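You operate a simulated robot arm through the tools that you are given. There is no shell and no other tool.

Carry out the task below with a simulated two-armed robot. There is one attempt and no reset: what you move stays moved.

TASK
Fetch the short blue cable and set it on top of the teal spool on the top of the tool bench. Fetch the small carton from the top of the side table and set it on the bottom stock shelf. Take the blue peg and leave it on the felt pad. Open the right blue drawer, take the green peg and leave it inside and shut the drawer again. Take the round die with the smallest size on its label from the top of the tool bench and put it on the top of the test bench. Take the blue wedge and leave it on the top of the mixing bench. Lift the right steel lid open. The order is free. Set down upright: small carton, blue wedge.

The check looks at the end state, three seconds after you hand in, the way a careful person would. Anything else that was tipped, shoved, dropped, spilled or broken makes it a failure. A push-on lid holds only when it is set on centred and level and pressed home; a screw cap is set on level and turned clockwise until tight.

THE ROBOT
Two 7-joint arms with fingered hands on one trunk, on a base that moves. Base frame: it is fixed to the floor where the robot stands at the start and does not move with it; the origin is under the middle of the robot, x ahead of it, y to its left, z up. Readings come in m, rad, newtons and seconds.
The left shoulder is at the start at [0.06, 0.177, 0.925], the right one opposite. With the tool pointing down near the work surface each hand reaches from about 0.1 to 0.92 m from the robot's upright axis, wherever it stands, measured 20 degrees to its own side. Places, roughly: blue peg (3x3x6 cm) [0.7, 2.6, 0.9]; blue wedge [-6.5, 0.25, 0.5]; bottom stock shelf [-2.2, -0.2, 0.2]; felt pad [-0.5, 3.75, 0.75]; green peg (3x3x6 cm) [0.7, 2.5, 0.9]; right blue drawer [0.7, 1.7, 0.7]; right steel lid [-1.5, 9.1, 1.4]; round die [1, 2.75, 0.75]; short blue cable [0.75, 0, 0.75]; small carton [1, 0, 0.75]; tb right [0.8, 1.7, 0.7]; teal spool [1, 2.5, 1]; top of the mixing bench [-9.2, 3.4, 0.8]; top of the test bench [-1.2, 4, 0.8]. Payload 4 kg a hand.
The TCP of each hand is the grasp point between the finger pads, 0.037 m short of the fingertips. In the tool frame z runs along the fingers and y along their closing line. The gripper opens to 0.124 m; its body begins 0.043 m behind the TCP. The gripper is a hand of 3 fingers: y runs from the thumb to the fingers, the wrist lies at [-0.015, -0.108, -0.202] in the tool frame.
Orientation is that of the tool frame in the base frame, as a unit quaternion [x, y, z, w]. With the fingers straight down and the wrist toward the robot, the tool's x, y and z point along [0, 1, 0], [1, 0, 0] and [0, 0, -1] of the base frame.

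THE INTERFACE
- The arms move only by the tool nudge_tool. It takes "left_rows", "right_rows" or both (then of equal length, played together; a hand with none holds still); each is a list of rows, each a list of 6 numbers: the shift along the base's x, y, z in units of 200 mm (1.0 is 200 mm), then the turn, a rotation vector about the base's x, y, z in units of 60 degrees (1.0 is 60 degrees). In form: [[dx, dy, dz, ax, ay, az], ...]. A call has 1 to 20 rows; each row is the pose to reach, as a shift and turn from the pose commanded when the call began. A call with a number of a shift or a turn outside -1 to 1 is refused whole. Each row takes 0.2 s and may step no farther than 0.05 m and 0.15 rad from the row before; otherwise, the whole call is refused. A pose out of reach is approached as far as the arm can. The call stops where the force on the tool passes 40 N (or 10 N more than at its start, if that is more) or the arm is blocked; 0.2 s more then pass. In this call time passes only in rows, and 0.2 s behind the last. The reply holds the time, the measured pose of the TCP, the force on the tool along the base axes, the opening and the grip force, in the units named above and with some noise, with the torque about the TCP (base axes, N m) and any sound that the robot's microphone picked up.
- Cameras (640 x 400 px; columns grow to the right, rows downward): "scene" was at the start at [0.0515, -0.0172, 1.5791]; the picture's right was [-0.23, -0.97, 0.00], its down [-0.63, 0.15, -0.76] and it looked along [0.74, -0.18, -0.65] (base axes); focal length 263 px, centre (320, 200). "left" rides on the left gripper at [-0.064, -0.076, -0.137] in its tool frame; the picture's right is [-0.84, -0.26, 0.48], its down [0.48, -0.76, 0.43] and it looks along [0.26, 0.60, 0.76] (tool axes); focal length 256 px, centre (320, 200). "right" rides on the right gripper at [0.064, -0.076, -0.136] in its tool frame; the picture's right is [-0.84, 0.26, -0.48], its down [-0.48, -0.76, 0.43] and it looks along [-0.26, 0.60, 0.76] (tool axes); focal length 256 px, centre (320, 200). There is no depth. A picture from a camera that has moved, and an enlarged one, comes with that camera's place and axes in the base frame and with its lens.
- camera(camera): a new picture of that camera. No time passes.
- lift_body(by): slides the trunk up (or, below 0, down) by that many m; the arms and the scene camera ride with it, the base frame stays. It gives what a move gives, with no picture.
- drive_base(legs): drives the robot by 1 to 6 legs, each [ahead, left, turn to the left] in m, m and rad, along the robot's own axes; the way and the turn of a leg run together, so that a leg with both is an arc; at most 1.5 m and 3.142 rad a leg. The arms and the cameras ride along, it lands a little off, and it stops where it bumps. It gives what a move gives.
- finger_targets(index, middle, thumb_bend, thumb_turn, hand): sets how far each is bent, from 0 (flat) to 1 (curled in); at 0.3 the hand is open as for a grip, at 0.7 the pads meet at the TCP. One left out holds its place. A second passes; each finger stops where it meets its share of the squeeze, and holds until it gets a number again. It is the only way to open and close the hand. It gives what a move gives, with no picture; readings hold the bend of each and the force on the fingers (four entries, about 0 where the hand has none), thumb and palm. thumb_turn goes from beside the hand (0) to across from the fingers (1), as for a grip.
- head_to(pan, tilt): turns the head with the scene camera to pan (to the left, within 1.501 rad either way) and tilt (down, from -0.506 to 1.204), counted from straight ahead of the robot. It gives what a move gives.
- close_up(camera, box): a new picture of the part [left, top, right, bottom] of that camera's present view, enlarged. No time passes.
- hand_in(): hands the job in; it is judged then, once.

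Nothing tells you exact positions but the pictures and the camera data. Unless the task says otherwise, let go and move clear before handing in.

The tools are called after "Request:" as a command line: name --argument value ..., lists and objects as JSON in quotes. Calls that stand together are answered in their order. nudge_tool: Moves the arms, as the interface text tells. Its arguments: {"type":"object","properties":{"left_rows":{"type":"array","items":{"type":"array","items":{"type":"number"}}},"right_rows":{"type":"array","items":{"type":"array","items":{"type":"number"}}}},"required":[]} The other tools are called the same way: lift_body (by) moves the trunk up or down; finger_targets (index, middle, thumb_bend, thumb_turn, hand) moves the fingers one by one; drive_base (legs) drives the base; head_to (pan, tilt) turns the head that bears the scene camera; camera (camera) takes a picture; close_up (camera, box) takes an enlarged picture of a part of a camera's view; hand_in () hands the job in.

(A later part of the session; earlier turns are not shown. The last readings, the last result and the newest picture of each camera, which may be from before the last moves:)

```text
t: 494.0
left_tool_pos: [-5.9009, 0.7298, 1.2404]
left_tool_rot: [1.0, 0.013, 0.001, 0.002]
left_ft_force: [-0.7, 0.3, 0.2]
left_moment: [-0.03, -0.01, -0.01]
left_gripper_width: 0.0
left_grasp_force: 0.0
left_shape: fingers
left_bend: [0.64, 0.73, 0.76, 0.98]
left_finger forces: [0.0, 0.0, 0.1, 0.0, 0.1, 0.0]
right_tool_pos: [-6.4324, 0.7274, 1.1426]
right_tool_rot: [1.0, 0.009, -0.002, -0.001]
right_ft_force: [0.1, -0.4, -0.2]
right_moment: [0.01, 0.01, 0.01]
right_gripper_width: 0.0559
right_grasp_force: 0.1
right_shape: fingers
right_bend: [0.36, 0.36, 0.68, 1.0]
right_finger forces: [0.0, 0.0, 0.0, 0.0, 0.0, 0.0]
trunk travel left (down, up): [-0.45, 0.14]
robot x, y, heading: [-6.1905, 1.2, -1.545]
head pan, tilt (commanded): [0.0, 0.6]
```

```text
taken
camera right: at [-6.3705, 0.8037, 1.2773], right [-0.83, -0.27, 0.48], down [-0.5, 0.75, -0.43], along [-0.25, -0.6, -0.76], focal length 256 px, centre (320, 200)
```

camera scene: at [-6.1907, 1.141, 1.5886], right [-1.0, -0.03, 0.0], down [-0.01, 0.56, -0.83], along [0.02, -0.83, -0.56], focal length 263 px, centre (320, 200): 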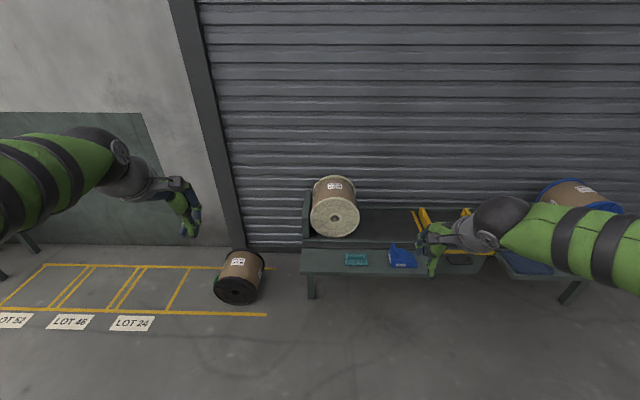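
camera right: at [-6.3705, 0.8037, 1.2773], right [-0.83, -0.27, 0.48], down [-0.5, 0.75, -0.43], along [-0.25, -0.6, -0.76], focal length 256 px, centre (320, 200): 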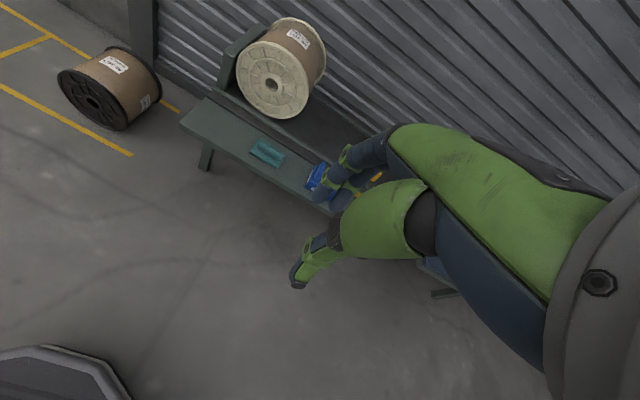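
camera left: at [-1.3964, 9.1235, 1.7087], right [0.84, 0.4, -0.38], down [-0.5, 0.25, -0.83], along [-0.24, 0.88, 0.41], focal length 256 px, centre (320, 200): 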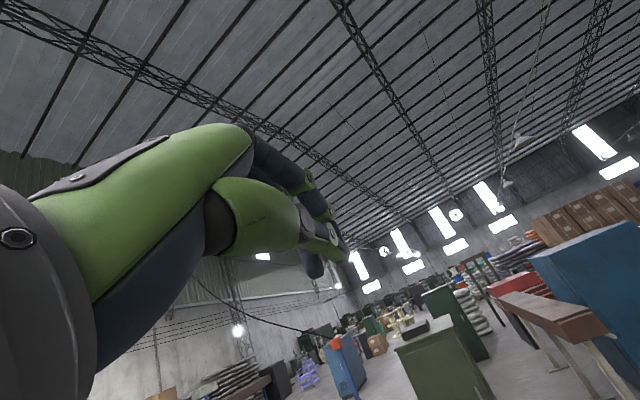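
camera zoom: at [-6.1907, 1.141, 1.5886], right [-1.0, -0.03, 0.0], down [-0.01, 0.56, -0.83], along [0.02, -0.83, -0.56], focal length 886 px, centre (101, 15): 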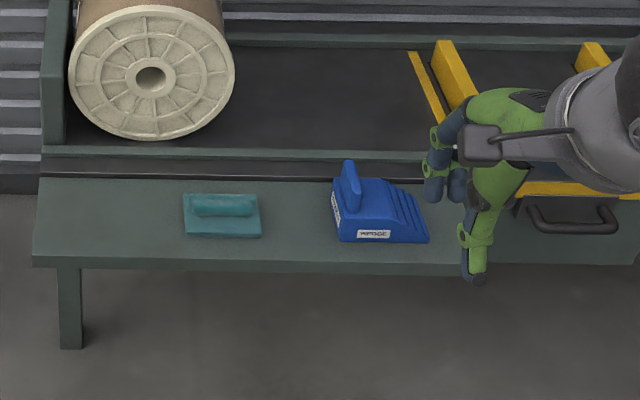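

The blue wedge sits on the low front ledge at about [-6.62, 0.12], and it has a small upright handle. I'll move in front of it, lower the trunk and take a closer look.

Request:
nudge_tool --right_rows '[[-0.1, 0.1, 0.1, 0, 0, 0], [-0.25, 0.2, 0.2, 0, 0, 0], [-0.4, 0.3, 0.3, 0, 0, 0]]'

Request:
drive_base --legs '[[0.32, -0.22, -0.026]]'

Request:
lift_body --by -0.3

Request:
head_to --pan -0.25 --tilt 0.75

Request:
camera --camera "scene"

Request:
camera --camera "right"

```text
t: 494.8
left_tool_pos: [-5.901, 0.7312, 1.2416]
left_tool_rot: [1.0, 0.014, 0.002, 0.002]
left_ft_force: [0.4, -0.4, -0.3]
left_moment: [-0.02, -0.02, -0.01]
left_gripper_width: 0.0
left_grasp_force: 0.0
left_shape: fingers
left_bend: [0.64, 0.73, 0.76, 0.98]
left_finger forces: [0.1, 0.0, 0.1, 0.1, 0.1, 0.0]
right_tool_pos: [-6.5144, 0.7874, 1.2032]
right_tool_rot: [1.0, 0.01, -0.001, -0.001]
right_ft_force: [-0.4, 0.0, 0.3]
right_moment: [0.03, 0.02, 0.01]
right_gripper_width: 0.0558
right_grasp_force: 0.0
right_shape: fingers
right_bend: [0.36, 0.36, 0.68, 1.0]
right_finger forces: [0.1, 0.0, 0.0, 0.0, 0.0, 0.0]
trunk travel left (down, up): [-0.45, 0.14]
robot x, y, heading: [-6.1891, 1.1965, -1.544]
head pan, tilt (commanded): [0.0, 0.6]
```

```text
t: 497.2
left_tool_pos: [-6.128, 0.3975, 1.2416]
left_tool_rot: [1.0, 0.001, 0.0, 0.001]
left_ft_force: [-1.4, -0.8, -0.4]
left_moment: [0.06, -0.02, 0.01]
left_gripper_width: 0.0001
left_grasp_force: 0.1
left_shape: fingers
left_bend: [0.64, 0.73, 0.76, 0.98]
left_finger forces: [0.0, 0.0, 0.1, 0.0, 0.1, 0.0]
right_tool_pos: [-6.7364, 0.4706, 1.2021]
right_tool_rot: [1.0, -0.005, -0.001, -0.001]
right_ft_force: [0.3, 0.1, -1.1]
right_moment: [-0.02, -0.02, -0.02]
right_gripper_width: 0.0558
right_grasp_force: 0.1
right_shape: fingers
right_bend: [0.36, 0.36, 0.68, 1.0]
right_finger forces: [0.0, 0.0, 0.0, 0.0, 0.0, 0.1]
trunk travel left (down, up): [-0.45, 0.14]
robot x, y, heading: [-6.4043, 0.8737, -1.577]
head pan, tilt (commanded): [0.0, 0.6]
```

```text
t: 500.2
left_tool_pos: [-6.1277, 0.3981, 0.9411]
left_tool_rot: [1.0, 0.001, 0.001, 0.002]
left_ft_force: [0.4, 0.4, 0.3]
left_moment: [0.01, 0.02, 0.02]
left_gripper_width: 0.0001
left_grasp_force: 0.0
left_shape: fingers
left_bend: [0.64, 0.73, 0.76, 0.98]
left_finger forces: [0.1, 0.0, 0.0, 0.0, 0.0, 0.0]
right_tool_pos: [-6.7368, 0.472, 0.9021]
right_tool_rot: [1.0, -0.005, -0.001, 0.0]
right_ft_force: [0.6, 0.2, 0.6]
right_moment: [0.03, 0.04, 0.0]
right_gripper_width: 0.0558
right_grasp_force: 0.1
right_shape: fingers
right_bend: [0.36, 0.36, 0.68, 1.0]
right_finger forces: [0.1, 0.0, 0.0, 0.0, 0.0, 0.0]
trunk travel left (down, up): [-0.15, 0.44]
robot x, y, heading: [-6.4027, 0.8685, -1.57]
head pan, tilt (commanded): [0.0, 0.6]
```

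```text
t: 501.0
left_tool_pos: [-6.1277, 0.3984, 0.9424]
left_tool_rot: [1.0, 0.001, 0.001, 0.001]
left_ft_force: [-0.6, -0.4, -0.1]
left_moment: [-0.01, 0.02, 0.0]
left_gripper_width: 0.0001
left_grasp_force: 0.1
left_shape: fingers
left_bend: [0.64, 0.73, 0.76, 0.98]
left_finger forces: [0.0, 0.1, 0.0, 0.1, 0.1, 0.0]
right_tool_pos: [-6.7363, 0.4718, 0.9023]
right_tool_rot: [1.0, -0.004, -0.001, -0.001]
right_ft_force: [-1.3, 0.8, 0.4]
right_moment: [0.0, 0.02, 0.01]
right_gripper_width: 0.0558
right_grasp_force: 0.0
right_shape: fingers
right_bend: [0.36, 0.36, 0.68, 1.0]
right_finger forces: [0.0, 0.0, 0.0, 0.0, 0.0, 0.0]
trunk travel left (down, up): [-0.15, 0.44]
robot x, y, heading: [-6.4087, 0.8703, -1.572]
head pan, tilt (commanded): [-0.25, 0.75]
```

```text
taken
camera scene: at [-6.4263, 0.8248, 1.2757], right [-0.97, 0.25, 0.0], down [0.17, 0.66, -0.73], along [-0.18, -0.71, -0.68], focal length 263 px, centre (320, 200)
```

scene: 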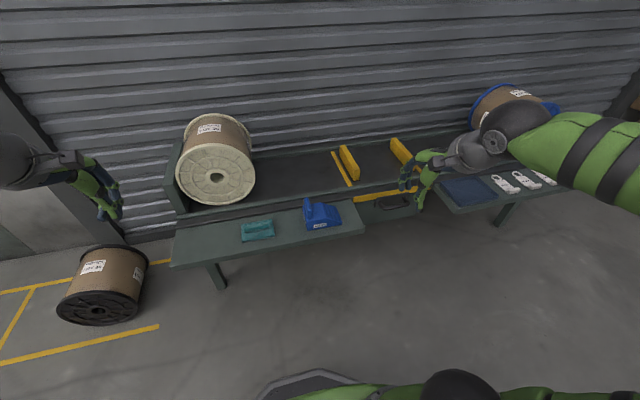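

```text
taken
camera right: at [-6.6734, 0.5464, 1.0381], right [-0.84, -0.25, 0.48], down [-0.48, 0.76, -0.43], along [-0.26, -0.59, -0.76], focal length 256 px, centre (320, 200)
```

right: 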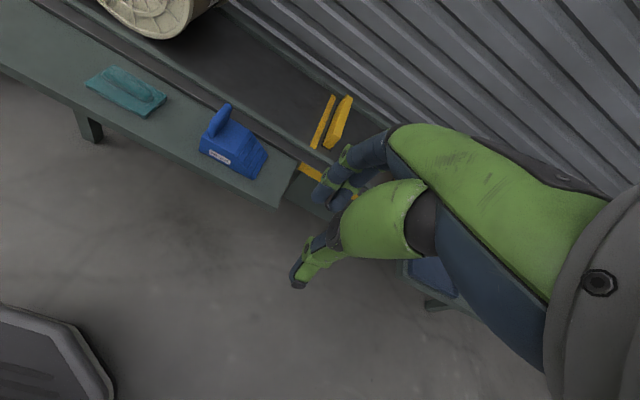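

Request:
close_up --camera "right" --box '[170, 80, 310, 200]'

Request:
close_up --camera "scene" --box '[270, 180, 370, 250]'

```text
3.33 times, centred on (240, 140) of right
camera zoom: at [-6.6734, 0.5464, 1.0381], right [-0.84, -0.25, 0.48], down [-0.48, 0.76, -0.43], along [-0.26, -0.59, -0.76], focal length 853 px, centre (587, 400)
```

zoom: 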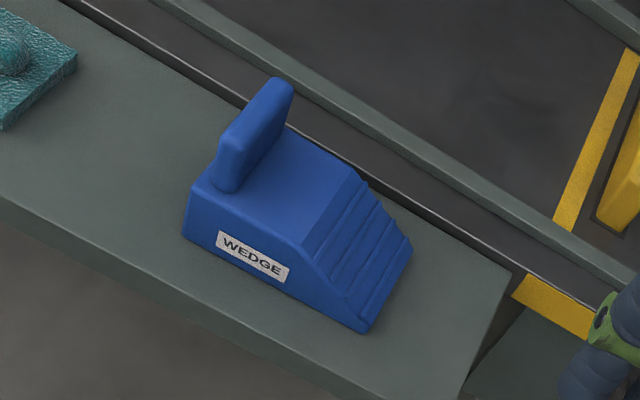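

```text
5.71 times, centred on (320, 215) of scene
camera zoom: at [-6.4263, 0.8248, 1.2757], right [-0.97, 0.25, 0.0], down [0.17, 0.66, -0.73], along [-0.18, -0.71, -0.68], focal length 1503 px, centre (320, 114)
```

zoom: 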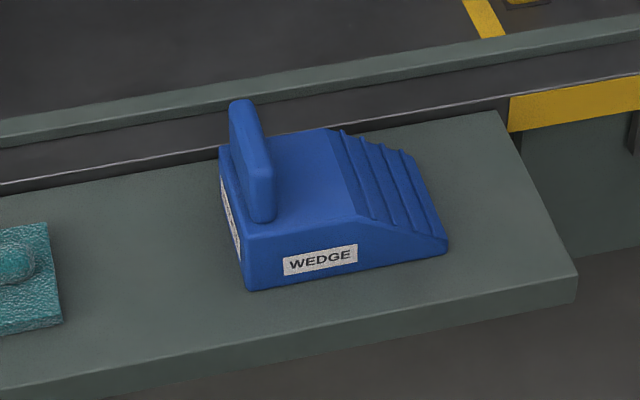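

The wedge's fin handle is centred at about [-6.557, 0.14], 1.6 cm thick, with its top at z 0.61. The wedge's centre of mass lies to one side, so I want to grip across the fin's thickness with the right hand yawed about 90°.

Request:
nudge_tool --right_rows '[[0.06, 0.0, 0, 0, 0, 0.13], [0.12, 0.0, 0, 0, 0, 0.26], [0.18, 0.0, 0, 0, 0, 0.39], [0.24, 0.0, 0, 0, 0, 0.52], [0.3, 0, 0, 0, 0, 0.65], [0.36, 0, 0, 0, 0, 0.78], [0.42, 0, 0, 0, 0, 0.91]]'

Request:
nudge_tool --right_rows '[[0.1, 0.0, 0, 0, 0, 0.13], [0.2, 0.0, 0, 0, 0, 0.26], [0.3, 0.0, 0, 0, 0, 0.39], [0.35, 0.0, 0, 0, 0, 0.52], [0.35, 0, 0, 0, 0, 0.6]]'

Request:
camera --camera "scene"

Request:
camera --camera "right"

```text
t: 502.6
left_tool_pos: [-6.1276, 0.3984, 0.9412]
left_tool_rot: [1.0, 0.002, 0.001, 0.001]
left_ft_force: [0.4, 0.7, -0.7]
left_moment: [-0.02, 0.0, -0.02]
left_gripper_width: 0.0
left_grasp_force: 0.1
left_shape: fingers
left_bend: [0.64, 0.73, 0.76, 0.98]
left_finger forces: [0.0, 0.0, 0.1, 0.0, 0.0, 0.1]
right_tool_pos: [-6.6532, 0.4712, 0.9009]
right_tool_rot: [0.89, 0.455, -0.002, 0.0]
right_ft_force: [0.5, -0.4, 0.3]
right_moment: [0.02, -0.01, -0.01]
right_gripper_width: 0.0557
right_grasp_force: 0.1
right_shape: fingers
right_bend: [0.36, 0.36, 0.68, 1.0]
right_finger forces: [0.0, 0.0, 0.0, 0.1, 0.0, 0.0]
trunk travel left (down, up): [-0.15, 0.44]
robot x, y, heading: [-6.4028, 0.8746, -1.571]
head pan, tilt (commanded): [-0.25, 0.75]
```

```text
t: 503.8
left_tool_pos: [-6.1275, 0.3976, 0.941]
left_tool_rot: [1.0, 0.001, 0.001, 0.003]
left_ft_force: [0.2, 1.0, 0.1]
left_moment: [0.0, -0.03, 0.01]
left_gripper_width: 0.0
left_grasp_force: 0.0
left_shape: fingers
left_bend: [0.64, 0.73, 0.76, 0.98]
left_finger forces: [0.0, 0.1, 0.1, 0.1, 0.0, 0.1]
right_tool_pos: [-6.5818, 0.4711, 0.9024]
right_tool_rot: [0.706, 0.709, -0.001, 0.0]
right_ft_force: [0.2, 0.0, -0.6]
right_moment: [-0.02, 0.01, 0.0]
right_gripper_width: 0.0557
right_grasp_force: 0.1
right_shape: fingers
right_bend: [0.36, 0.36, 0.68, 1.0]
right_finger forces: [0.0, 0.0, 0.1, 0.1, 0.1, 0.1]
trunk travel left (down, up): [-0.15, 0.44]
robot x, y, heading: [-6.4078, 0.8741, -1.569]
head pan, tilt (commanded): [-0.25, 0.75]
```

```text
taken
camera scene: at [-6.4263, 0.8248, 1.2757], right [-0.97, 0.25, 0.0], down [0.17, 0.66, -0.73], along [-0.18, -0.71, -0.68], focal length 263 px, centre (320, 200)
```

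scene: 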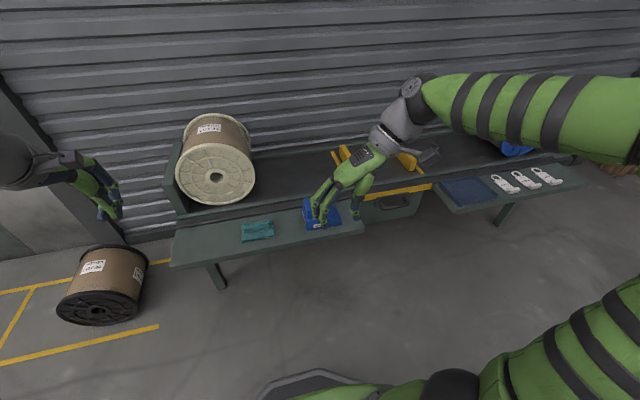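

```text
taken
camera right: at [-6.6595, 0.5344, 1.038], right [0.26, -0.84, 0.48], down [-0.76, -0.49, -0.43], along [0.6, -0.25, -0.76], focal length 256 px, centre (320, 200)
```

right: 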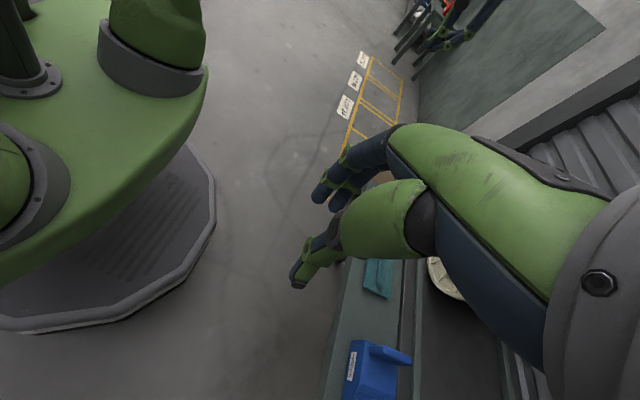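

Request:
nudge_tool --left_rows '[[0.1, 0.1, 0.15, 0, 0, 0], [0.2, 0.2, 0.3, 0, 0, 0], [0.3, 0.3, 0.45, 0, 0, 0], [0.4, 0.4, 0.6, 0, 0, 0]]'

Request:
finger_targets --hand "right" --index 0.42 --middle 0.42 --thumb_bend 0.71

Request:
drive_base --legs '[[0.24, 0, 0]]'

Request:
nudge_tool --right_rows '[[0, -0.1, -0.15, 0, 0, 0], [0, -0.2, -0.3, 0, 0, 0], [0, -0.3, -0.45, 0, 0, 0], [0, -0.4, -0.6, 0, 0, 0], [0, -0.45, -0.75, 0, 0, 0]]'

Request:
camera --camera "right"

Request:
camera --camera "scene"

```text
t: 504.8
left_tool_pos: [-6.0467, 0.4787, 1.0617]
left_tool_rot: [1.0, 0.002, 0.0, 0.001]
left_ft_force: [-0.6, -1.4, -0.6]
left_moment: [-0.03, -0.03, 0.01]
left_gripper_width: 0.0001
left_grasp_force: 0.1
left_shape: fingers
left_bend: [0.64, 0.73, 0.76, 0.98]
left_finger forces: [0.0, 0.0, 0.0, 0.1, 0.0, 0.0]
right_tool_pos: [-6.5824, 0.4705, 0.9026]
right_tool_rot: [0.707, 0.707, -0.001, 0.0]
right_ft_force: [-0.2, 0.6, 0.8]
right_moment: [0.03, -0.03, 0.03]
right_gripper_width: 0.056
right_grasp_force: 0.0
right_shape: fingers
right_bend: [0.36, 0.36, 0.68, 1.0]
right_finger forces: [0.0, 0.1, 0.0, 0.0, 0.0, 0.1]
trunk travel left (down, up): [-0.15, 0.44]
robot x, y, heading: [-6.4089, 0.8718, -1.57]
head pan, tilt (commanded): [-0.25, 0.75]
```

```text
t: 505.8
left_tool_pos: [-6.048, 0.4794, 1.0593]
left_tool_rot: [1.0, 0.0, 0.0, 0.0]
left_ft_force: [-0.1, -0.6, 0.4]
left_moment: [-0.03, 0.02, -0.01]
left_gripper_width: 0.0
left_grasp_force: 0.0
left_shape: fingers
left_bend: [0.64, 0.73, 0.76, 0.98]
left_finger forces: [0.0, 0.0, 0.0, 0.0, 0.1, 0.1]
right_tool_pos: [-6.5832, 0.4712, 0.9029]
right_tool_rot: [0.706, 0.708, -0.002, 0.0]
right_ft_force: [-0.5, 0.0, -0.7]
right_moment: [0.01, 0.01, 0.04]
right_gripper_width: 0.0422
right_grasp_force: 0.2
right_shape: fingers
right_bend: [0.42, 0.42, 0.71, 1.0]
right_finger forces: [0.0, 0.1, 0.0, 0.1, 0.1, 0.0]
trunk travel left (down, up): [-0.15, 0.44]
robot x, y, heading: [-6.4063, 0.8745, -1.569]
head pan, tilt (commanded): [-0.25, 0.75]
```

```text
t: 507.6
left_tool_pos: [-6.0463, 0.2408, 1.0594]
left_tool_rot: [1.0, 0.002, 0.0, 0.001]
left_ft_force: [0.1, 0.4, 0.2]
left_moment: [0.0, -0.01, 0.0]
left_gripper_width: 0.0001
left_grasp_force: 0.0
left_shape: fingers
left_bend: [0.64, 0.73, 0.76, 0.98]
left_finger forces: [0.0, 0.0, 0.1, 0.1, 0.1, 0.0]
right_tool_pos: [-6.5817, 0.2325, 0.903]
right_tool_rot: [0.706, 0.708, -0.001, 0.001]
right_ft_force: [-0.1, -0.1, 0.4]
right_moment: [0.01, 0.0, 0.0]
right_gripper_width: 0.0419
right_grasp_force: 0.0
right_shape: fingers
right_bend: [0.42, 0.42, 0.71, 1.0]
right_finger forces: [0.0, 0.0, 0.0, 0.0, 0.0, 0.0]
trunk travel left (down, up): [-0.15, 0.44]
robot x, y, heading: [-6.4071, 0.6327, -1.571]
head pan, tilt (commanded): [-0.25, 0.75]
```

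```text
t: 508.8
left_tool_pos: [-6.0467, 0.2404, 1.0604]
left_tool_rot: [1.0, 0.002, 0.001, 0.001]
left_ft_force: [0.8, 0.6, 0.3]
left_moment: [0.0, -0.03, -0.01]
left_gripper_width: 0.0002
left_grasp_force: 0.1
left_shape: fingers
left_bend: [0.64, 0.73, 0.76, 0.98]
left_finger forces: [0.1, 0.1, 0.0, 0.0, 0.1, 0.1]
right_tool_pos: [-6.5811, 0.1422, 0.7506]
right_tool_rot: [0.706, 0.708, -0.001, 0.0]
right_ft_force: [0.6, -0.6, -0.3]
right_moment: [-0.03, -0.02, -0.01]
right_gripper_width: 0.0421
right_grasp_force: 0.0
right_shape: fingers
right_bend: [0.42, 0.42, 0.71, 1.0]
right_finger forces: [0.0, 0.0, 0.1, 0.1, 0.1, 0.0]
trunk travel left (down, up): [-0.15, 0.44]
robot x, y, heading: [-6.4064, 0.6315, -1.57]
head pan, tilt (commanded): [-0.25, 0.75]
```

```text
taken
camera right: at [-6.6583, 0.2048, 0.8871], right [0.26, -0.84, 0.48], down [-0.76, -0.49, -0.43], along [0.6, -0.25, -0.76], focal length 256 px, centre (320, 200)
```

right: 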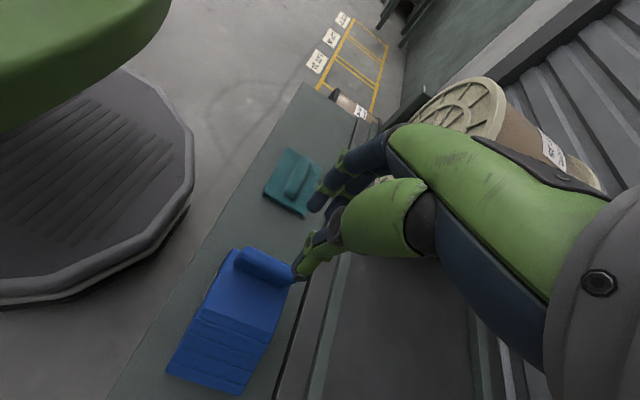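

```text
taken
camera scene: at [-6.4261, 0.5862, 1.2757], right [-0.97, 0.25, 0.0], down [0.17, 0.66, -0.73], along [-0.18, -0.71, -0.68], focal length 263 px, centre (320, 200)
```

scene: 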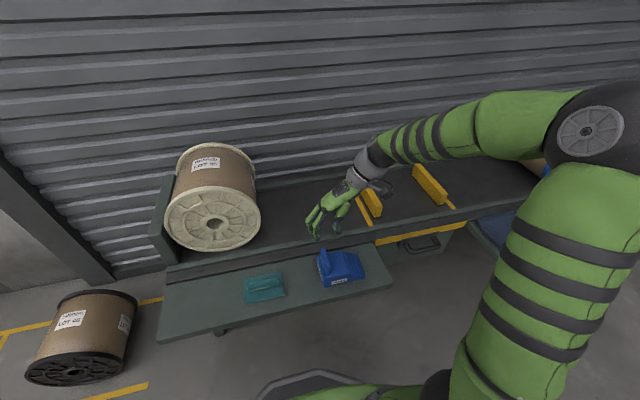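

Request:
close_up --camera "right" --box '[160, 190, 360, 390]'

Request:
close_up --camera "scene" --box '[290, 180, 390, 300]'

```text
2.00 times, centred on (260, 290) of right
camera zoom: at [-6.6583, 0.2048, 0.8871], right [0.26, -0.84, 0.48], down [-0.76, -0.49, -0.43], along [0.6, -0.25, -0.76], focal length 512 px, centre (440, 20)
```

zoom: 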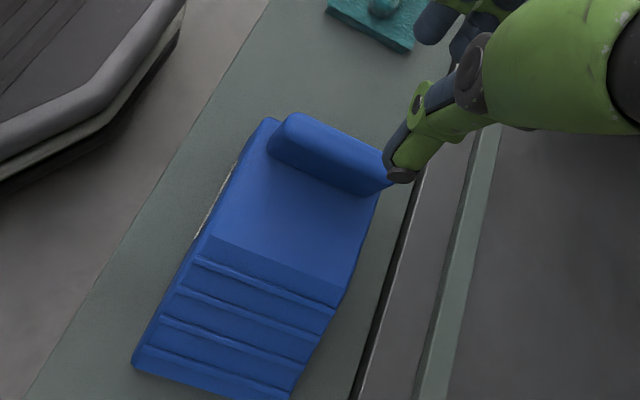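

```text
3.33 times, centred on (340, 240) of scene
camera zoom: at [-6.4261, 0.5862, 1.2757], right [-0.97, 0.25, 0.0], down [0.17, 0.66, -0.73], along [-0.18, -0.71, -0.68], focal length 877 px, centre (253, 67)
```

zoom: 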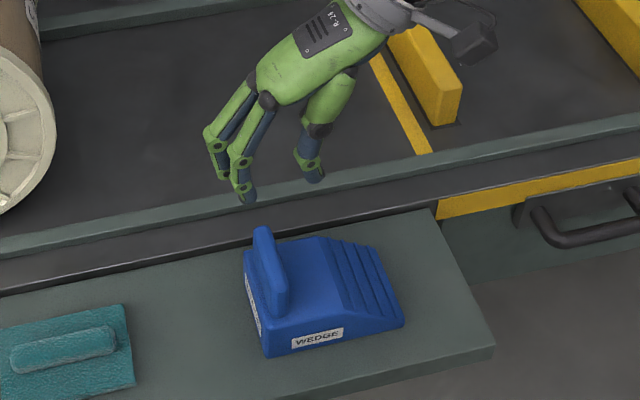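

Request:
nudge_tool --right_rows '[[0.01, 0.01, -0.15, 0, 0, 0], [0.015, 0.02, -0.3, 0, 0, 0], [0.015, 0.02, -0.45, 0, 0, 0], [0.015, 0.02, -0.55, 0, 0, 0]]'

Request:
close_up --camera "right" --box '[220, 160, 400, 340]'

Request:
close_up --camera "scene" --box '[300, 200, 380, 290]'

```text
t: 509.8
left_tool_pos: [-6.0478, 0.2397, 1.0605]
left_tool_rot: [1.0, 0.003, 0.0, 0.0]
left_ft_force: [0.1, -0.2, -0.7]
left_moment: [0.0, -0.04, 0.04]
left_gripper_width: 0.0
left_grasp_force: 0.1
left_shape: fingers
left_bend: [0.64, 0.73, 0.76, 0.98]
left_finger forces: [0.1, 0.0, 0.1, 0.1, 0.0, 0.1]
right_tool_pos: [-6.5791, 0.1468, 0.6416]
right_tool_rot: [0.706, 0.708, -0.002, 0.0]
right_ft_force: [-0.1, -0.4, 0.2]
right_moment: [0.0, 0.0, -0.02]
right_gripper_width: 0.0417
right_grasp_force: 0.2
right_shape: fingers
right_bend: [0.42, 0.42, 0.71, 1.0]
right_finger forces: [0.0, 0.1, 0.1, 0.0, 0.0, 0.0]
trunk travel left (down, up): [-0.15, 0.44]
robot x, y, heading: [-6.4065, 0.6356, -1.571]
head pan, tilt (commanded): [-0.25, 0.75]
```

```text
2.22 times, centred on (310, 250) of right
camera zoom: at [-6.6556, 0.2097, 0.7771], right [0.26, -0.84, 0.48], down [-0.76, -0.49, -0.43], along [0.6, -0.25, -0.76], focal length 569 px, centre (342, 89)
```

zoom: 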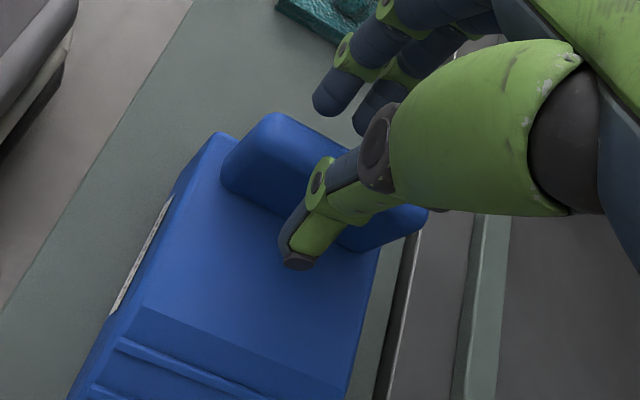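

```text
4.44 times, centred on (340, 245) of scene
camera zoom: at [-6.4261, 0.5862, 1.2757], right [-0.97, 0.25, 0.0], down [0.17, 0.66, -0.73], along [-0.18, -0.71, -0.68], focal length 1169 px, centre (231, 0)
```

zoom: 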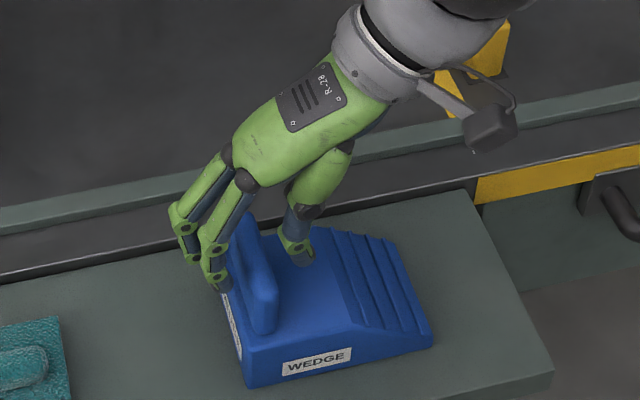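

Request:
nudge_tool --right_rows '[[0, 0, -0.07, 0, 0, 0], [0, 0, -0.14, 0, 0, 0]]'

Request:
finger_targets --hand "right" --index 0.58 --middle 0.58 --thumb_bend 0.86

Request:
close_up --camera "right" --box '[220, 160, 400, 340]'

Request:
close_up --camera "scene" --box '[300, 200, 380, 290]'

```text
t: 510.4
left_tool_pos: [-6.0469, 0.2399, 1.0609]
left_tool_rot: [1.0, 0.001, 0.001, 0.001]
left_ft_force: [0.3, 0.1, -0.5]
left_moment: [-0.01, 0.01, 0.01]
left_gripper_width: 0.0
left_grasp_force: 0.1
left_shape: fingers
left_bend: [0.64, 0.73, 0.76, 0.98]
left_finger forces: [0.1, 0.0, 0.0, 0.0, 0.1, 0.0]
right_tool_pos: [-6.5781, 0.1461, 0.6131]
right_tool_rot: [0.706, 0.708, -0.002, 0.0]
right_ft_force: [0.4, 0.2, 1.3]
right_moment: [0.01, 0.03, -0.01]
right_gripper_width: 0.0419
right_grasp_force: 0.1
right_shape: fingers
right_bend: [0.42, 0.42, 0.71, 1.0]
right_finger forces: [0.0, 0.0, 0.1, 0.0, 0.1, 0.1]
trunk travel left (down, up): [-0.15, 0.44]
robot x, y, heading: [-6.4027, 0.6332, -1.568]
head pan, tilt (commanded): [-0.25, 0.75]
```

```text
t: 511.4
left_tool_pos: [-6.0468, 0.2401, 1.0601]
left_tool_rot: [1.0, 0.002, 0.001, 0.002]
left_ft_force: [-0.1, 0.5, 0.0]
left_moment: [0.0, -0.02, -0.01]
left_gripper_width: 0.0
left_grasp_force: 0.0
left_shape: fingers
left_bend: [0.64, 0.73, 0.76, 0.98]
left_finger forces: [0.0, 0.0, 0.0, 0.0, 0.0, 0.0]
right_tool_pos: [-6.5782, 0.1459, 0.6141]
right_tool_rot: [0.706, 0.709, -0.001, -0.001]
right_ft_force: [1.0, -1.8, 0.3]
right_moment: [-0.1, -0.29, -0.02]
right_gripper_width: 0.0132
right_grasp_force: 17.0
right_shape: fingers
right_bend: [0.5, 0.51, 0.78, 1.0]
right_finger forces: [8.8, 8.4, 0.0, 0.0, 16.9, 0.0]
trunk travel left (down, up): [-0.15, 0.44]
robot x, y, heading: [-6.4061, 0.6351, -1.569]
head pan, tilt (commanded): [-0.25, 0.75]
```

```text
2.22 times, centred on (310, 250) of right
camera zoom: at [-6.6555, 0.2095, 0.7497], right [0.26, -0.84, 0.48], down [-0.76, -0.49, -0.43], along [0.6, -0.25, -0.76], focal length 569 px, centre (342, 89)
```

zoom: 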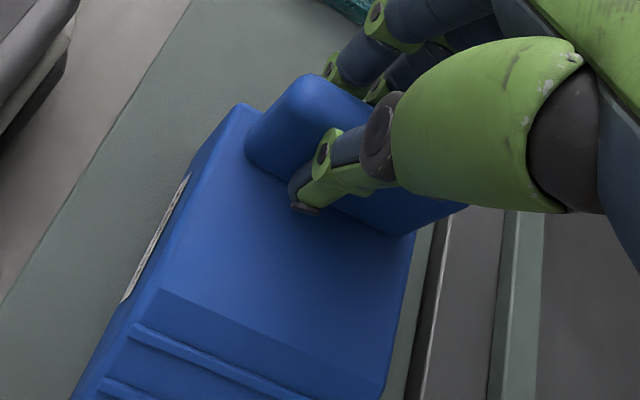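

```text
4.44 times, centred on (340, 245) of scene
camera zoom: at [-6.4261, 0.5861, 1.2757], right [-0.97, 0.25, 0.0], down [0.17, 0.66, -0.73], along [-0.18, -0.71, -0.68], focal length 1169 px, centre (231, 0)
```

zoom: 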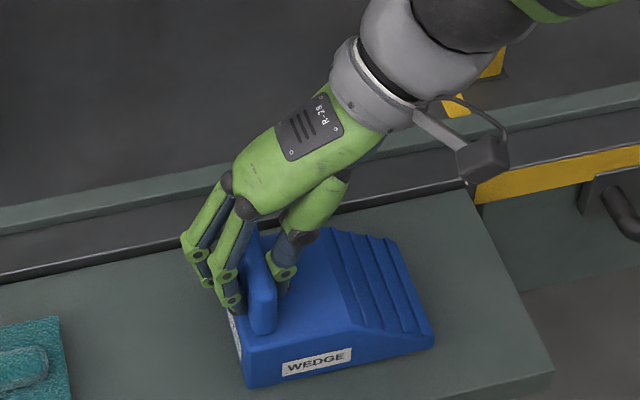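

Request:
finger_targets --hand "right" --index 0.7 --middle 0.7 --thumb_bend 0.98

Request:
nudge_tool --right_rows '[[0, 0, 0.03, 0, 0, 0], [0, 0, 0.08, 0, 0, 0], [0, 0, 0.14, 0, 0, 0]]'

Request:
close_up --camera "right" --box '[180, 160, 400, 380]'

Request:
close_up --camera "scene" --box '[290, 190, 390, 300]'

```text
t: 512.4
left_tool_pos: [-6.0461, 0.2402, 1.0609]
left_tool_rot: [1.0, 0.002, 0.001, 0.001]
left_ft_force: [0.9, 0.5, 0.5]
left_moment: [0.0, 0.01, -0.02]
left_gripper_width: 0.0002
left_grasp_force: 0.1
left_shape: fingers
left_bend: [0.64, 0.73, 0.76, 0.98]
left_finger forces: [0.1, 0.0, 0.1, 0.0, 0.1, 0.1]
right_tool_pos: [-6.5795, 0.1458, 0.6143]
right_tool_rot: [0.705, 0.709, -0.001, 0.001]
right_ft_force: [-1.7, -2.9, 2.2]
right_moment: [-0.2, -0.19, -0.02]
right_gripper_width: 0.0121
right_grasp_force: 27.8
right_shape: fingers
right_bend: [0.51, 0.52, 0.78, 0.99]
right_finger forces: [14.8, 12.7, 0.1, 0.0, 29.2, 0.0]
trunk travel left (down, up): [-0.15, 0.44]
robot x, y, heading: [-6.4038, 0.6333, -1.572]
head pan, tilt (commanded): [-0.25, 0.75]
```

```text
t: 513.2
left_tool_pos: [-6.0467, 0.2407, 1.0598]
left_tool_rot: [1.0, 0.002, 0.001, 0.001]
left_ft_force: [-0.7, 0.8, -0.3]
left_moment: [-0.02, 0.02, 0.0]
left_gripper_width: 0.0
left_grasp_force: 0.3
left_shape: fingers
left_bend: [0.64, 0.73, 0.76, 0.98]
left_finger forces: [0.0, 0.0, 0.1, 0.0, 0.0, 0.1]
right_tool_pos: [-6.5787, 0.1461, 0.642]
right_tool_rot: [0.705, 0.709, -0.001, -0.001]
right_ft_force: [-0.6, 0.0, -5.3]
right_moment: [0.0, -0.11, -0.01]
right_gripper_width: 0.0126
right_grasp_force: 28.4
right_shape: fingers
right_bend: [0.51, 0.53, 0.78, 0.98]
right_finger forces: [17.3, 11.1, 0.0, 0.0, 28.4, 0.0]
trunk travel left (down, up): [-0.15, 0.44]
robot x, y, heading: [-6.4031, 0.6355, -1.569]
head pan, tilt (commanded): [-0.25, 0.75]
```

```text
1.82 times, centred on (290, 270) of right
camera zoom: at [-6.6559, 0.2094, 0.7779], right [0.26, -0.84, 0.48], down [-0.76, -0.49, -0.43], along [0.6, -0.25, -0.76], focal length 465 px, centre (374, 73)
```

zoom: 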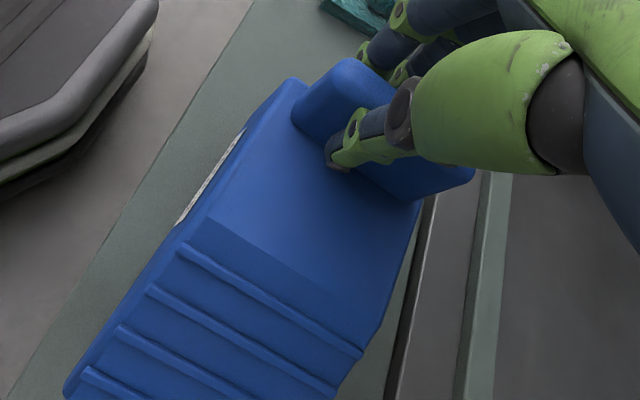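

```text
3.64 times, centred on (340, 245) of scene
camera zoom: at [-6.4262, 0.586, 1.2756], right [-0.97, 0.25, 0.0], down [0.17, 0.66, -0.73], along [-0.18, -0.71, -0.68], focal length 957 px, centre (247, 36)
```

zoom: 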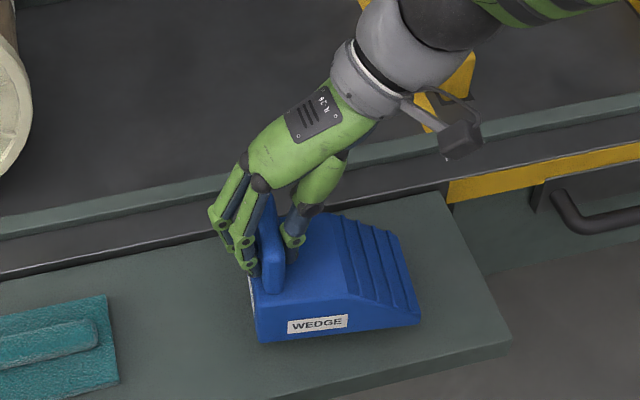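

The wedge is up, with only a slight droop on its far side. I'll lift it clear, back off, and raise the trunk.

Request:
nudge_tool --right_rows '[[0, 0, 0.15, 0, 0, 0], [0, 0.05, 0.35, 0, 0, 0], [0, 0.1, 0.55, 0, 0, 0], [0, 0.15, 0.75, 0, 0, 0], [0, 0.2, 0.95, 0, 0, 0]]'

Request:
drive_base --legs '[[-0.5, 0, 0]]'

Request:
lift_body --by 0.3

Request:
camera --camera "right"

Request:
camera --camera "scene"

```text
t: 514.4
left_tool_pos: [-6.048, 0.2408, 1.0605]
left_tool_rot: [1.0, 0.002, 0.001, 0.0]
left_ft_force: [-0.6, 0.3, -0.3]
left_moment: [0.03, 0.0, 0.04]
left_gripper_width: 0.0002
left_grasp_force: 0.0
left_shape: fingers
left_bend: [0.64, 0.73, 0.76, 0.98]
left_finger forces: [0.0, 0.1, 0.0, 0.1, 0.1, 0.0]
right_tool_pos: [-6.5799, 0.1871, 0.8323]
right_tool_rot: [0.706, 0.708, -0.001, -0.001]
right_ft_force: [1.4, 0.1, -5.8]
right_moment: [-0.01, -0.08, 0.01]
right_gripper_width: 0.0125
right_grasp_force: 27.9
right_shape: fingers
right_bend: [0.51, 0.53, 0.79, 0.98]
right_finger forces: [17.4, 11.1, 0.0, 0.0, 28.5, 0.1]
trunk travel left (down, up): [-0.15, 0.44]
robot x, y, heading: [-6.4049, 0.634, -1.569]
head pan, tilt (commanded): [-0.25, 0.75]
```

```text
t: 517.3
left_tool_pos: [-6.0484, 0.7378, 1.0608]
left_tool_rot: [1.0, 0.0, 0.001, 0.001]
left_ft_force: [0.0, -0.7, 0.3]
left_moment: [0.0, -0.01, -0.01]
left_gripper_width: 0.0
left_grasp_force: 0.0
left_shape: fingers
left_bend: [0.64, 0.73, 0.76, 0.98]
left_finger forces: [0.0, 0.1, 0.1, 0.1, 0.0, 0.0]
right_tool_pos: [-6.5801, 0.6854, 0.8323]
right_tool_rot: [0.706, 0.708, -0.001, 0.0]
right_ft_force: [0.2, -0.8, -5.9]
right_moment: [-0.03, -0.06, -0.02]
right_gripper_width: 0.0125
right_grasp_force: 28.2
right_shape: fingers
right_bend: [0.51, 0.53, 0.79, 0.98]
right_finger forces: [17.3, 11.2, 0.0, 0.0, 28.6, 0.1]
trunk travel left (down, up): [-0.15, 0.44]
robot x, y, heading: [-6.4035, 1.1319, -1.573]
head pan, tilt (commanded): [-0.25, 0.75]
```

```text
t: 520.3
left_tool_pos: [-6.0483, 0.7367, 1.3612]
left_tool_rot: [1.0, 0.001, 0.002, 0.001]
left_ft_force: [-0.1, 0.5, 0.8]
left_moment: [0.01, -0.01, -0.02]
left_gripper_width: 0.0003
left_grasp_force: 0.2
left_shape: fingers
left_bend: [0.64, 0.73, 0.76, 0.98]
left_finger forces: [0.0, 0.0, 0.1, 0.0, 0.0, 0.1]
right_tool_pos: [-6.5795, 0.6855, 1.1328]
right_tool_rot: [0.706, 0.708, -0.002, 0.0]
right_ft_force: [0.3, -0.2, -4.7]
right_moment: [-0.01, -0.09, 0.02]
right_gripper_width: 0.0126
right_grasp_force: 28.7
right_shape: fingers
right_bend: [0.51, 0.53, 0.79, 0.98]
right_finger forces: [17.4, 11.2, 0.0, 0.1, 28.6, 0.0]
trunk travel left (down, up): [-0.45, 0.14]
robot x, y, heading: [-6.4066, 1.1308, -1.57]
head pan, tilt (commanded): [-0.25, 0.75]
```

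```text
taken
camera right: at [-6.6573, 0.7482, 1.2676], right [0.26, -0.84, 0.48], down [-0.76, -0.48, -0.43], along [0.6, -0.26, -0.76], focal length 256 px, centre (320, 200)
```

right: 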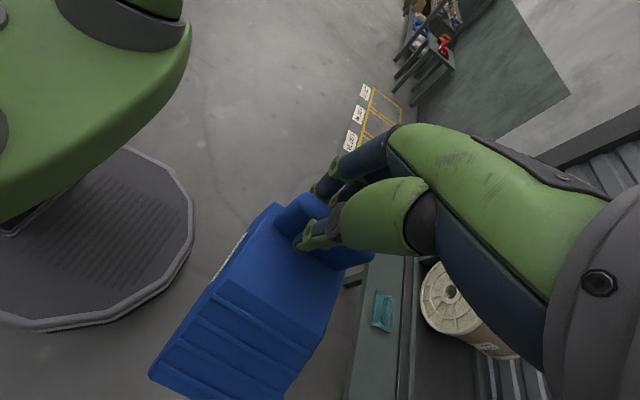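

```text
taken
camera scene: at [-6.4263, 1.084, 1.5756], right [-0.97, 0.25, 0.0], down [0.17, 0.66, -0.73], along [-0.18, -0.71, -0.68], focal length 263 px, centre (320, 200)
```

scene: 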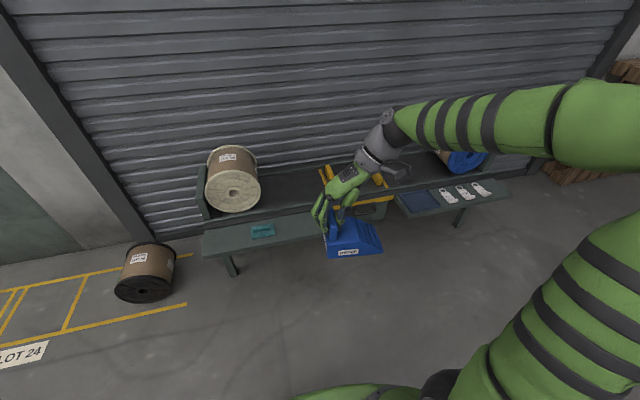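

Request:
drive_base --legs '[[0, 0, -1.57]]'

Request:
head_to --pan -0.5 --tilt 0.25

Request:
camera --camera "scene"

Request:
head_to --pan 0.1 --tilt 0.25

Request:
camera --camera "scene"

```text
t: 524.5
left_tool_pos: [-6.7974, 0.7732, 1.3605]
left_tool_rot: [0.71, -0.704, 0.0, 0.001]
left_ft_force: [0.2, 0.4, 0.2]
left_moment: [-0.01, 0.0, 0.01]
left_gripper_width: 0.0
left_grasp_force: 0.0
left_shape: fingers
left_bend: [0.64, 0.73, 0.76, 0.98]
left_finger forces: [0.1, 0.1, 0.0, 0.1, 0.1, 0.0]
right_tool_pos: [-6.8536, 1.3051, 1.1322]
right_tool_rot: [1.0, 0.004, -0.001, -0.001]
right_ft_force: [0.8, 0.2, -5.2]
right_moment: [-0.06, 0.02, 0.0]
right_gripper_width: 0.0126
right_grasp_force: 28.5
right_shape: fingers
right_bend: [0.51, 0.53, 0.79, 0.98]
right_finger forces: [17.4, 10.9, 0.0, 0.0, 28.3, 0.1]
trunk travel left (down, up): [-0.45, 0.14]
robot x, y, heading: [-6.4042, 1.1302, -3.137]
head pan, tilt (commanded): [-0.25, 0.75]
```

```text
t: 525.4
left_tool_pos: [-6.7975, 0.773, 1.3611]
left_tool_rot: [0.709, -0.705, 0.0, 0.002]
left_ft_force: [-0.7, 0.2, 0.0]
left_moment: [-0.01, -0.01, 0.0]
left_gripper_width: 0.0
left_grasp_force: 0.0
left_shape: fingers
left_bend: [0.64, 0.73, 0.76, 0.98]
left_finger forces: [0.0, 0.0, 0.0, 0.1, 0.0, 0.0]
right_tool_pos: [-6.8526, 1.306, 1.1317]
right_tool_rot: [1.0, 0.003, -0.002, -0.001]
right_ft_force: [0.5, 0.2, -5.9]
right_moment: [-0.08, 0.01, 0.03]
right_gripper_width: 0.0126
right_grasp_force: 28.5
right_shape: fingers
right_bend: [0.51, 0.53, 0.79, 0.98]
right_finger forces: [17.3, 10.8, 0.0, 0.0, 28.2, 0.0]
trunk travel left (down, up): [-0.45, 0.14]
robot x, y, heading: [-6.4052, 1.1314, -3.138]
head pan, tilt (commanded): [-0.499, 0.25]
```

```text
taken
camera scene: at [-6.4582, 1.1792, 1.6207], right [0.47, 0.88, 0.0], down [0.22, -0.12, -0.97], along [-0.85, 0.46, -0.25], focal length 263 px, centre (320, 200)
```

scene: 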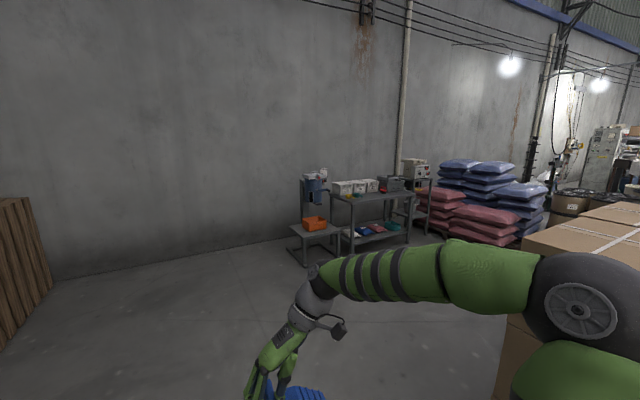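

```text
t: 526.4
left_tool_pos: [-6.797, 0.7731, 1.3613]
left_tool_rot: [0.71, -0.705, 0.0, 0.001]
left_ft_force: [-0.1, -0.6, 0.2]
left_moment: [-0.03, -0.02, 0.02]
left_gripper_width: 0.0
left_grasp_force: 0.1
left_shape: fingers
left_bend: [0.64, 0.73, 0.76, 0.98]
left_finger forces: [0.1, 0.0, 0.0, 0.0, 0.0, 0.0]
right_tool_pos: [-6.8532, 1.3053, 1.1309]
right_tool_rot: [1.0, 0.003, -0.001, -0.001]
right_ft_force: [0.2, 0.1, -5.6]
right_moment: [-0.08, -0.01, 0.0]
right_gripper_width: 0.0124
right_grasp_force: 28.0
right_shape: fingers
right_bend: [0.51, 0.53, 0.79, 0.98]
right_finger forces: [17.3, 11.0, 0.1, 0.1, 28.2, 0.1]
trunk travel left (down, up): [-0.45, 0.14]
robot x, y, heading: [-6.4045, 1.1323, -3.134]
head pan, tilt (commanded): [0.099, 0.25]
```

```text
taken
camera scene: at [-6.4689, 1.1253, 1.6208], right [-0.1, 0.99, 0.0], down [0.25, 0.03, -0.97], along [-0.96, -0.1, -0.25], focal length 263 px, centre (320, 200)
```

scene: 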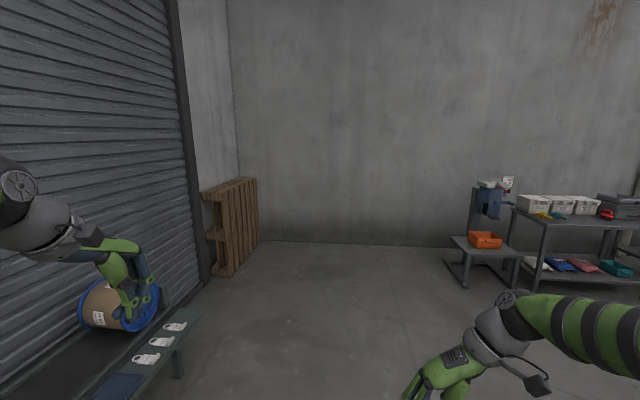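

The mixing bench is along the west wall. I'll drive round to face it.

Request:
drive_base --legs '[[1.5, 0, 0], [0.35, 0, 0], [0, -1.45, 0]]'

Request:
head_to --pan -0.1 --tilt 0.45

Request:
camera --camera "scene"

Request:
camera --camera "right"

```text
t: 542.6
left_tool_pos: [-8.6386, 2.2466, 1.361]
left_tool_rot: [-0.698, 0.716, 0.0, -0.002]
left_ft_force: [-0.4, 0.0, -0.2]
left_moment: [-0.01, 0.02, 0.0]
left_gripper_width: 0.0002
left_grasp_force: 0.0
left_shape: fingers
left_bend: [0.64, 0.73, 0.76, 0.98]
left_finger forces: [0.0, 0.0, 0.0, 0.1, 0.0, 0.1]
right_tool_pos: [-8.6773, 2.7807, 1.1316]
right_tool_rot: [1.0, -0.012, -0.001, -0.001]
right_ft_force: [0.3, -0.1, -5.2]
right_moment: [-0.06, 0.04, -0.01]
right_gripper_width: 0.0125
right_grasp_force: 28.6
right_shape: fingers
right_bend: [0.51, 0.53, 0.79, 0.98]
right_finger forces: [17.2, 11.0, 0.0, 0.0, 28.4, 0.0]
trunk travel left (down, up): [-0.45, 0.14]
robot x, y, heading: [-8.2336, 2.5965, 3.115]
head pan, tilt (commanded): [0.099, 0.25]
```

```text
t: 543.3
left_tool_pos: [-8.6387, 2.2469, 1.3605]
left_tool_rot: [-0.698, 0.716, 0.0, -0.001]
left_ft_force: [0.1, -0.2, -0.9]
left_moment: [0.03, 0.02, -0.01]
left_gripper_width: 0.0001
left_grasp_force: 0.0
left_shape: fingers
left_bend: [0.64, 0.73, 0.76, 0.98]
left_finger forces: [0.0, 0.0, 0.1, 0.0, 0.0, 0.0]
right_tool_pos: [-8.677, 2.7804, 1.1315]
right_tool_rot: [1.0, -0.012, 0.0, -0.001]
right_ft_force: [0.0, -0.3, -4.7]
right_moment: [-0.08, -0.03, 0.0]
right_gripper_width: 0.0124
right_grasp_force: 28.8
right_shape: fingers
right_bend: [0.51, 0.53, 0.79, 0.98]
right_finger forces: [17.2, 11.1, 0.1, 0.1, 28.3, 0.0]
trunk travel left (down, up): [-0.45, 0.14]
robot x, y, heading: [-8.2314, 2.5916, 3.116]
head pan, tilt (commanded): [-0.099, 0.45]
```

```text
taken
camera scene: at [-8.2968, 2.6063, 1.6022], right [0.13, 0.99, 0.0], down [0.43, -0.05, -0.9], along [-0.89, 0.11, -0.43], focal length 263 px, centre (320, 200)
```

scene: 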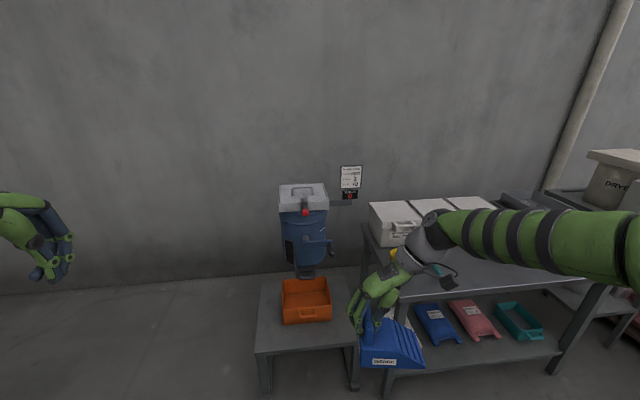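

```text
taken
camera right: at [-8.6119, 2.854, 1.2676], right [-0.84, -0.24, 0.48], down [-0.46, 0.77, -0.43], along [-0.27, -0.59, -0.76], focal length 256 px, centre (320, 200)
```

right: 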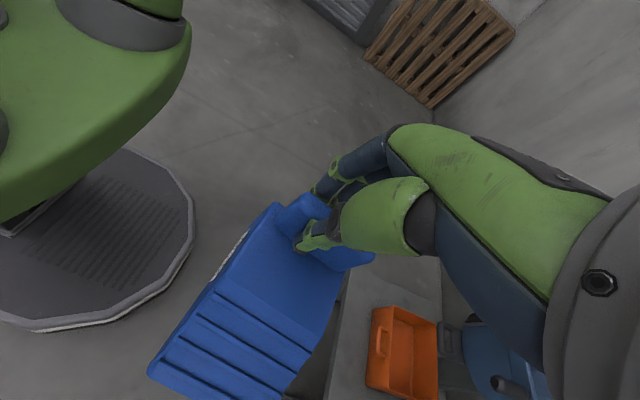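

Request:
drive_base --legs '[[0, -0.75, 0.025]]'

Request:
head_to --pan 0.0 --tilt 0.5

Request:
camera --camera "scene"

Request:
camera --camera "left"

```text
t: 547.4
left_tool_pos: [-8.6199, 2.9815, 1.3614]
left_tool_rot: [0.708, -0.706, 0.0, 0.001]
left_ft_force: [0.8, 0.1, -0.5]
left_moment: [-0.02, -0.02, 0.04]
left_gripper_width: 0.0001
left_grasp_force: 0.1
left_shape: fingers
left_bend: [0.64, 0.73, 0.76, 0.98]
left_finger forces: [0.0, 0.0, 0.0, 0.0, 0.0, 0.0]
right_tool_pos: [-8.6719, 3.5138, 1.1309]
right_tool_rot: [1.0, 0.002, 0.0, -0.001]
right_ft_force: [-0.9, 0.6, -5.7]
right_moment: [-0.07, 0.08, 0.03]
right_gripper_width: 0.0125
right_grasp_force: 28.4
right_shape: fingers
right_bend: [0.51, 0.53, 0.79, 0.98]
right_finger forces: [17.2, 11.2, 0.0, 0.0, 28.3, 0.0]
trunk travel left (down, up): [-0.45, 0.14]
robot x, y, heading: [-8.2223, 3.3398, -3.139]
head pan, tilt (commanded): [-0.099, 0.45]
```

```text
t: 548.0
left_tool_pos: [-8.6195, 2.9811, 1.3624]
left_tool_rot: [0.708, -0.707, -0.001, 0.002]
left_ft_force: [0.6, 0.4, 0.1]
left_moment: [-0.01, 0.01, 0.02]
left_gripper_width: 0.0
left_grasp_force: 0.0
left_shape: fingers
left_bend: [0.64, 0.73, 0.76, 0.98]
left_finger forces: [0.1, 0.1, 0.1, 0.0, 0.0, 0.0]
right_tool_pos: [-8.6725, 3.5137, 1.132]
right_tool_rot: [1.0, 0.003, 0.0, 0.0]
right_ft_force: [0.4, 0.3, -4.7]
right_moment: [-0.06, 0.03, 0.01]
right_gripper_width: 0.0125
right_grasp_force: 28.2
right_shape: fingers
right_bend: [0.51, 0.53, 0.79, 0.98]
right_finger forces: [17.2, 11.0, 0.0, 0.0, 28.3, 0.0]
trunk travel left (down, up): [-0.45, 0.14]
robot x, y, heading: [-8.2242, 3.3385, -3.143]
head pan, tilt (commanded): [0.0, 0.499]
```

```text
taken
camera scene: at [-8.2866, 3.3406, 1.5977], right [0.0, 1.0, 0.0], down [0.48, 0.0, -0.88], along [-0.88, 0.0, -0.48], focal length 263 px, centre (320, 200)
```

scene: 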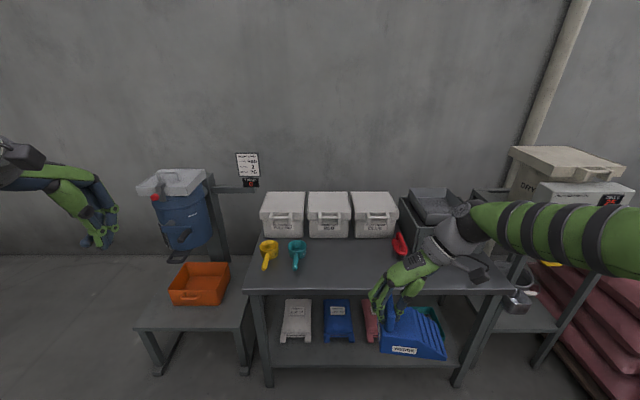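

```text
taken
camera left: at [-8.5424, 3.0449, 1.4967], right [0.25, 0.84, -0.48], down [0.76, -0.48, -0.44], along [-0.6, -0.26, -0.76], focal length 256 px, centre (320, 200)
```

left: 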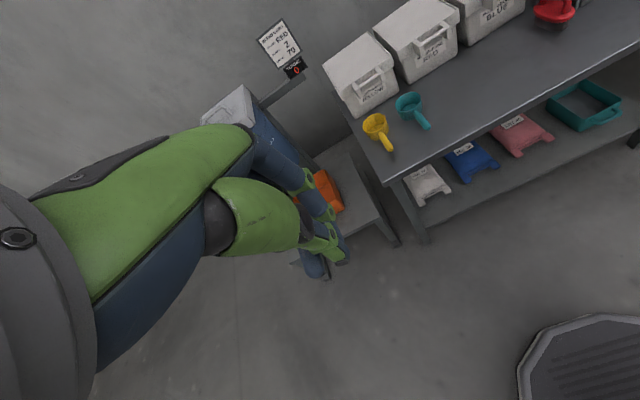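

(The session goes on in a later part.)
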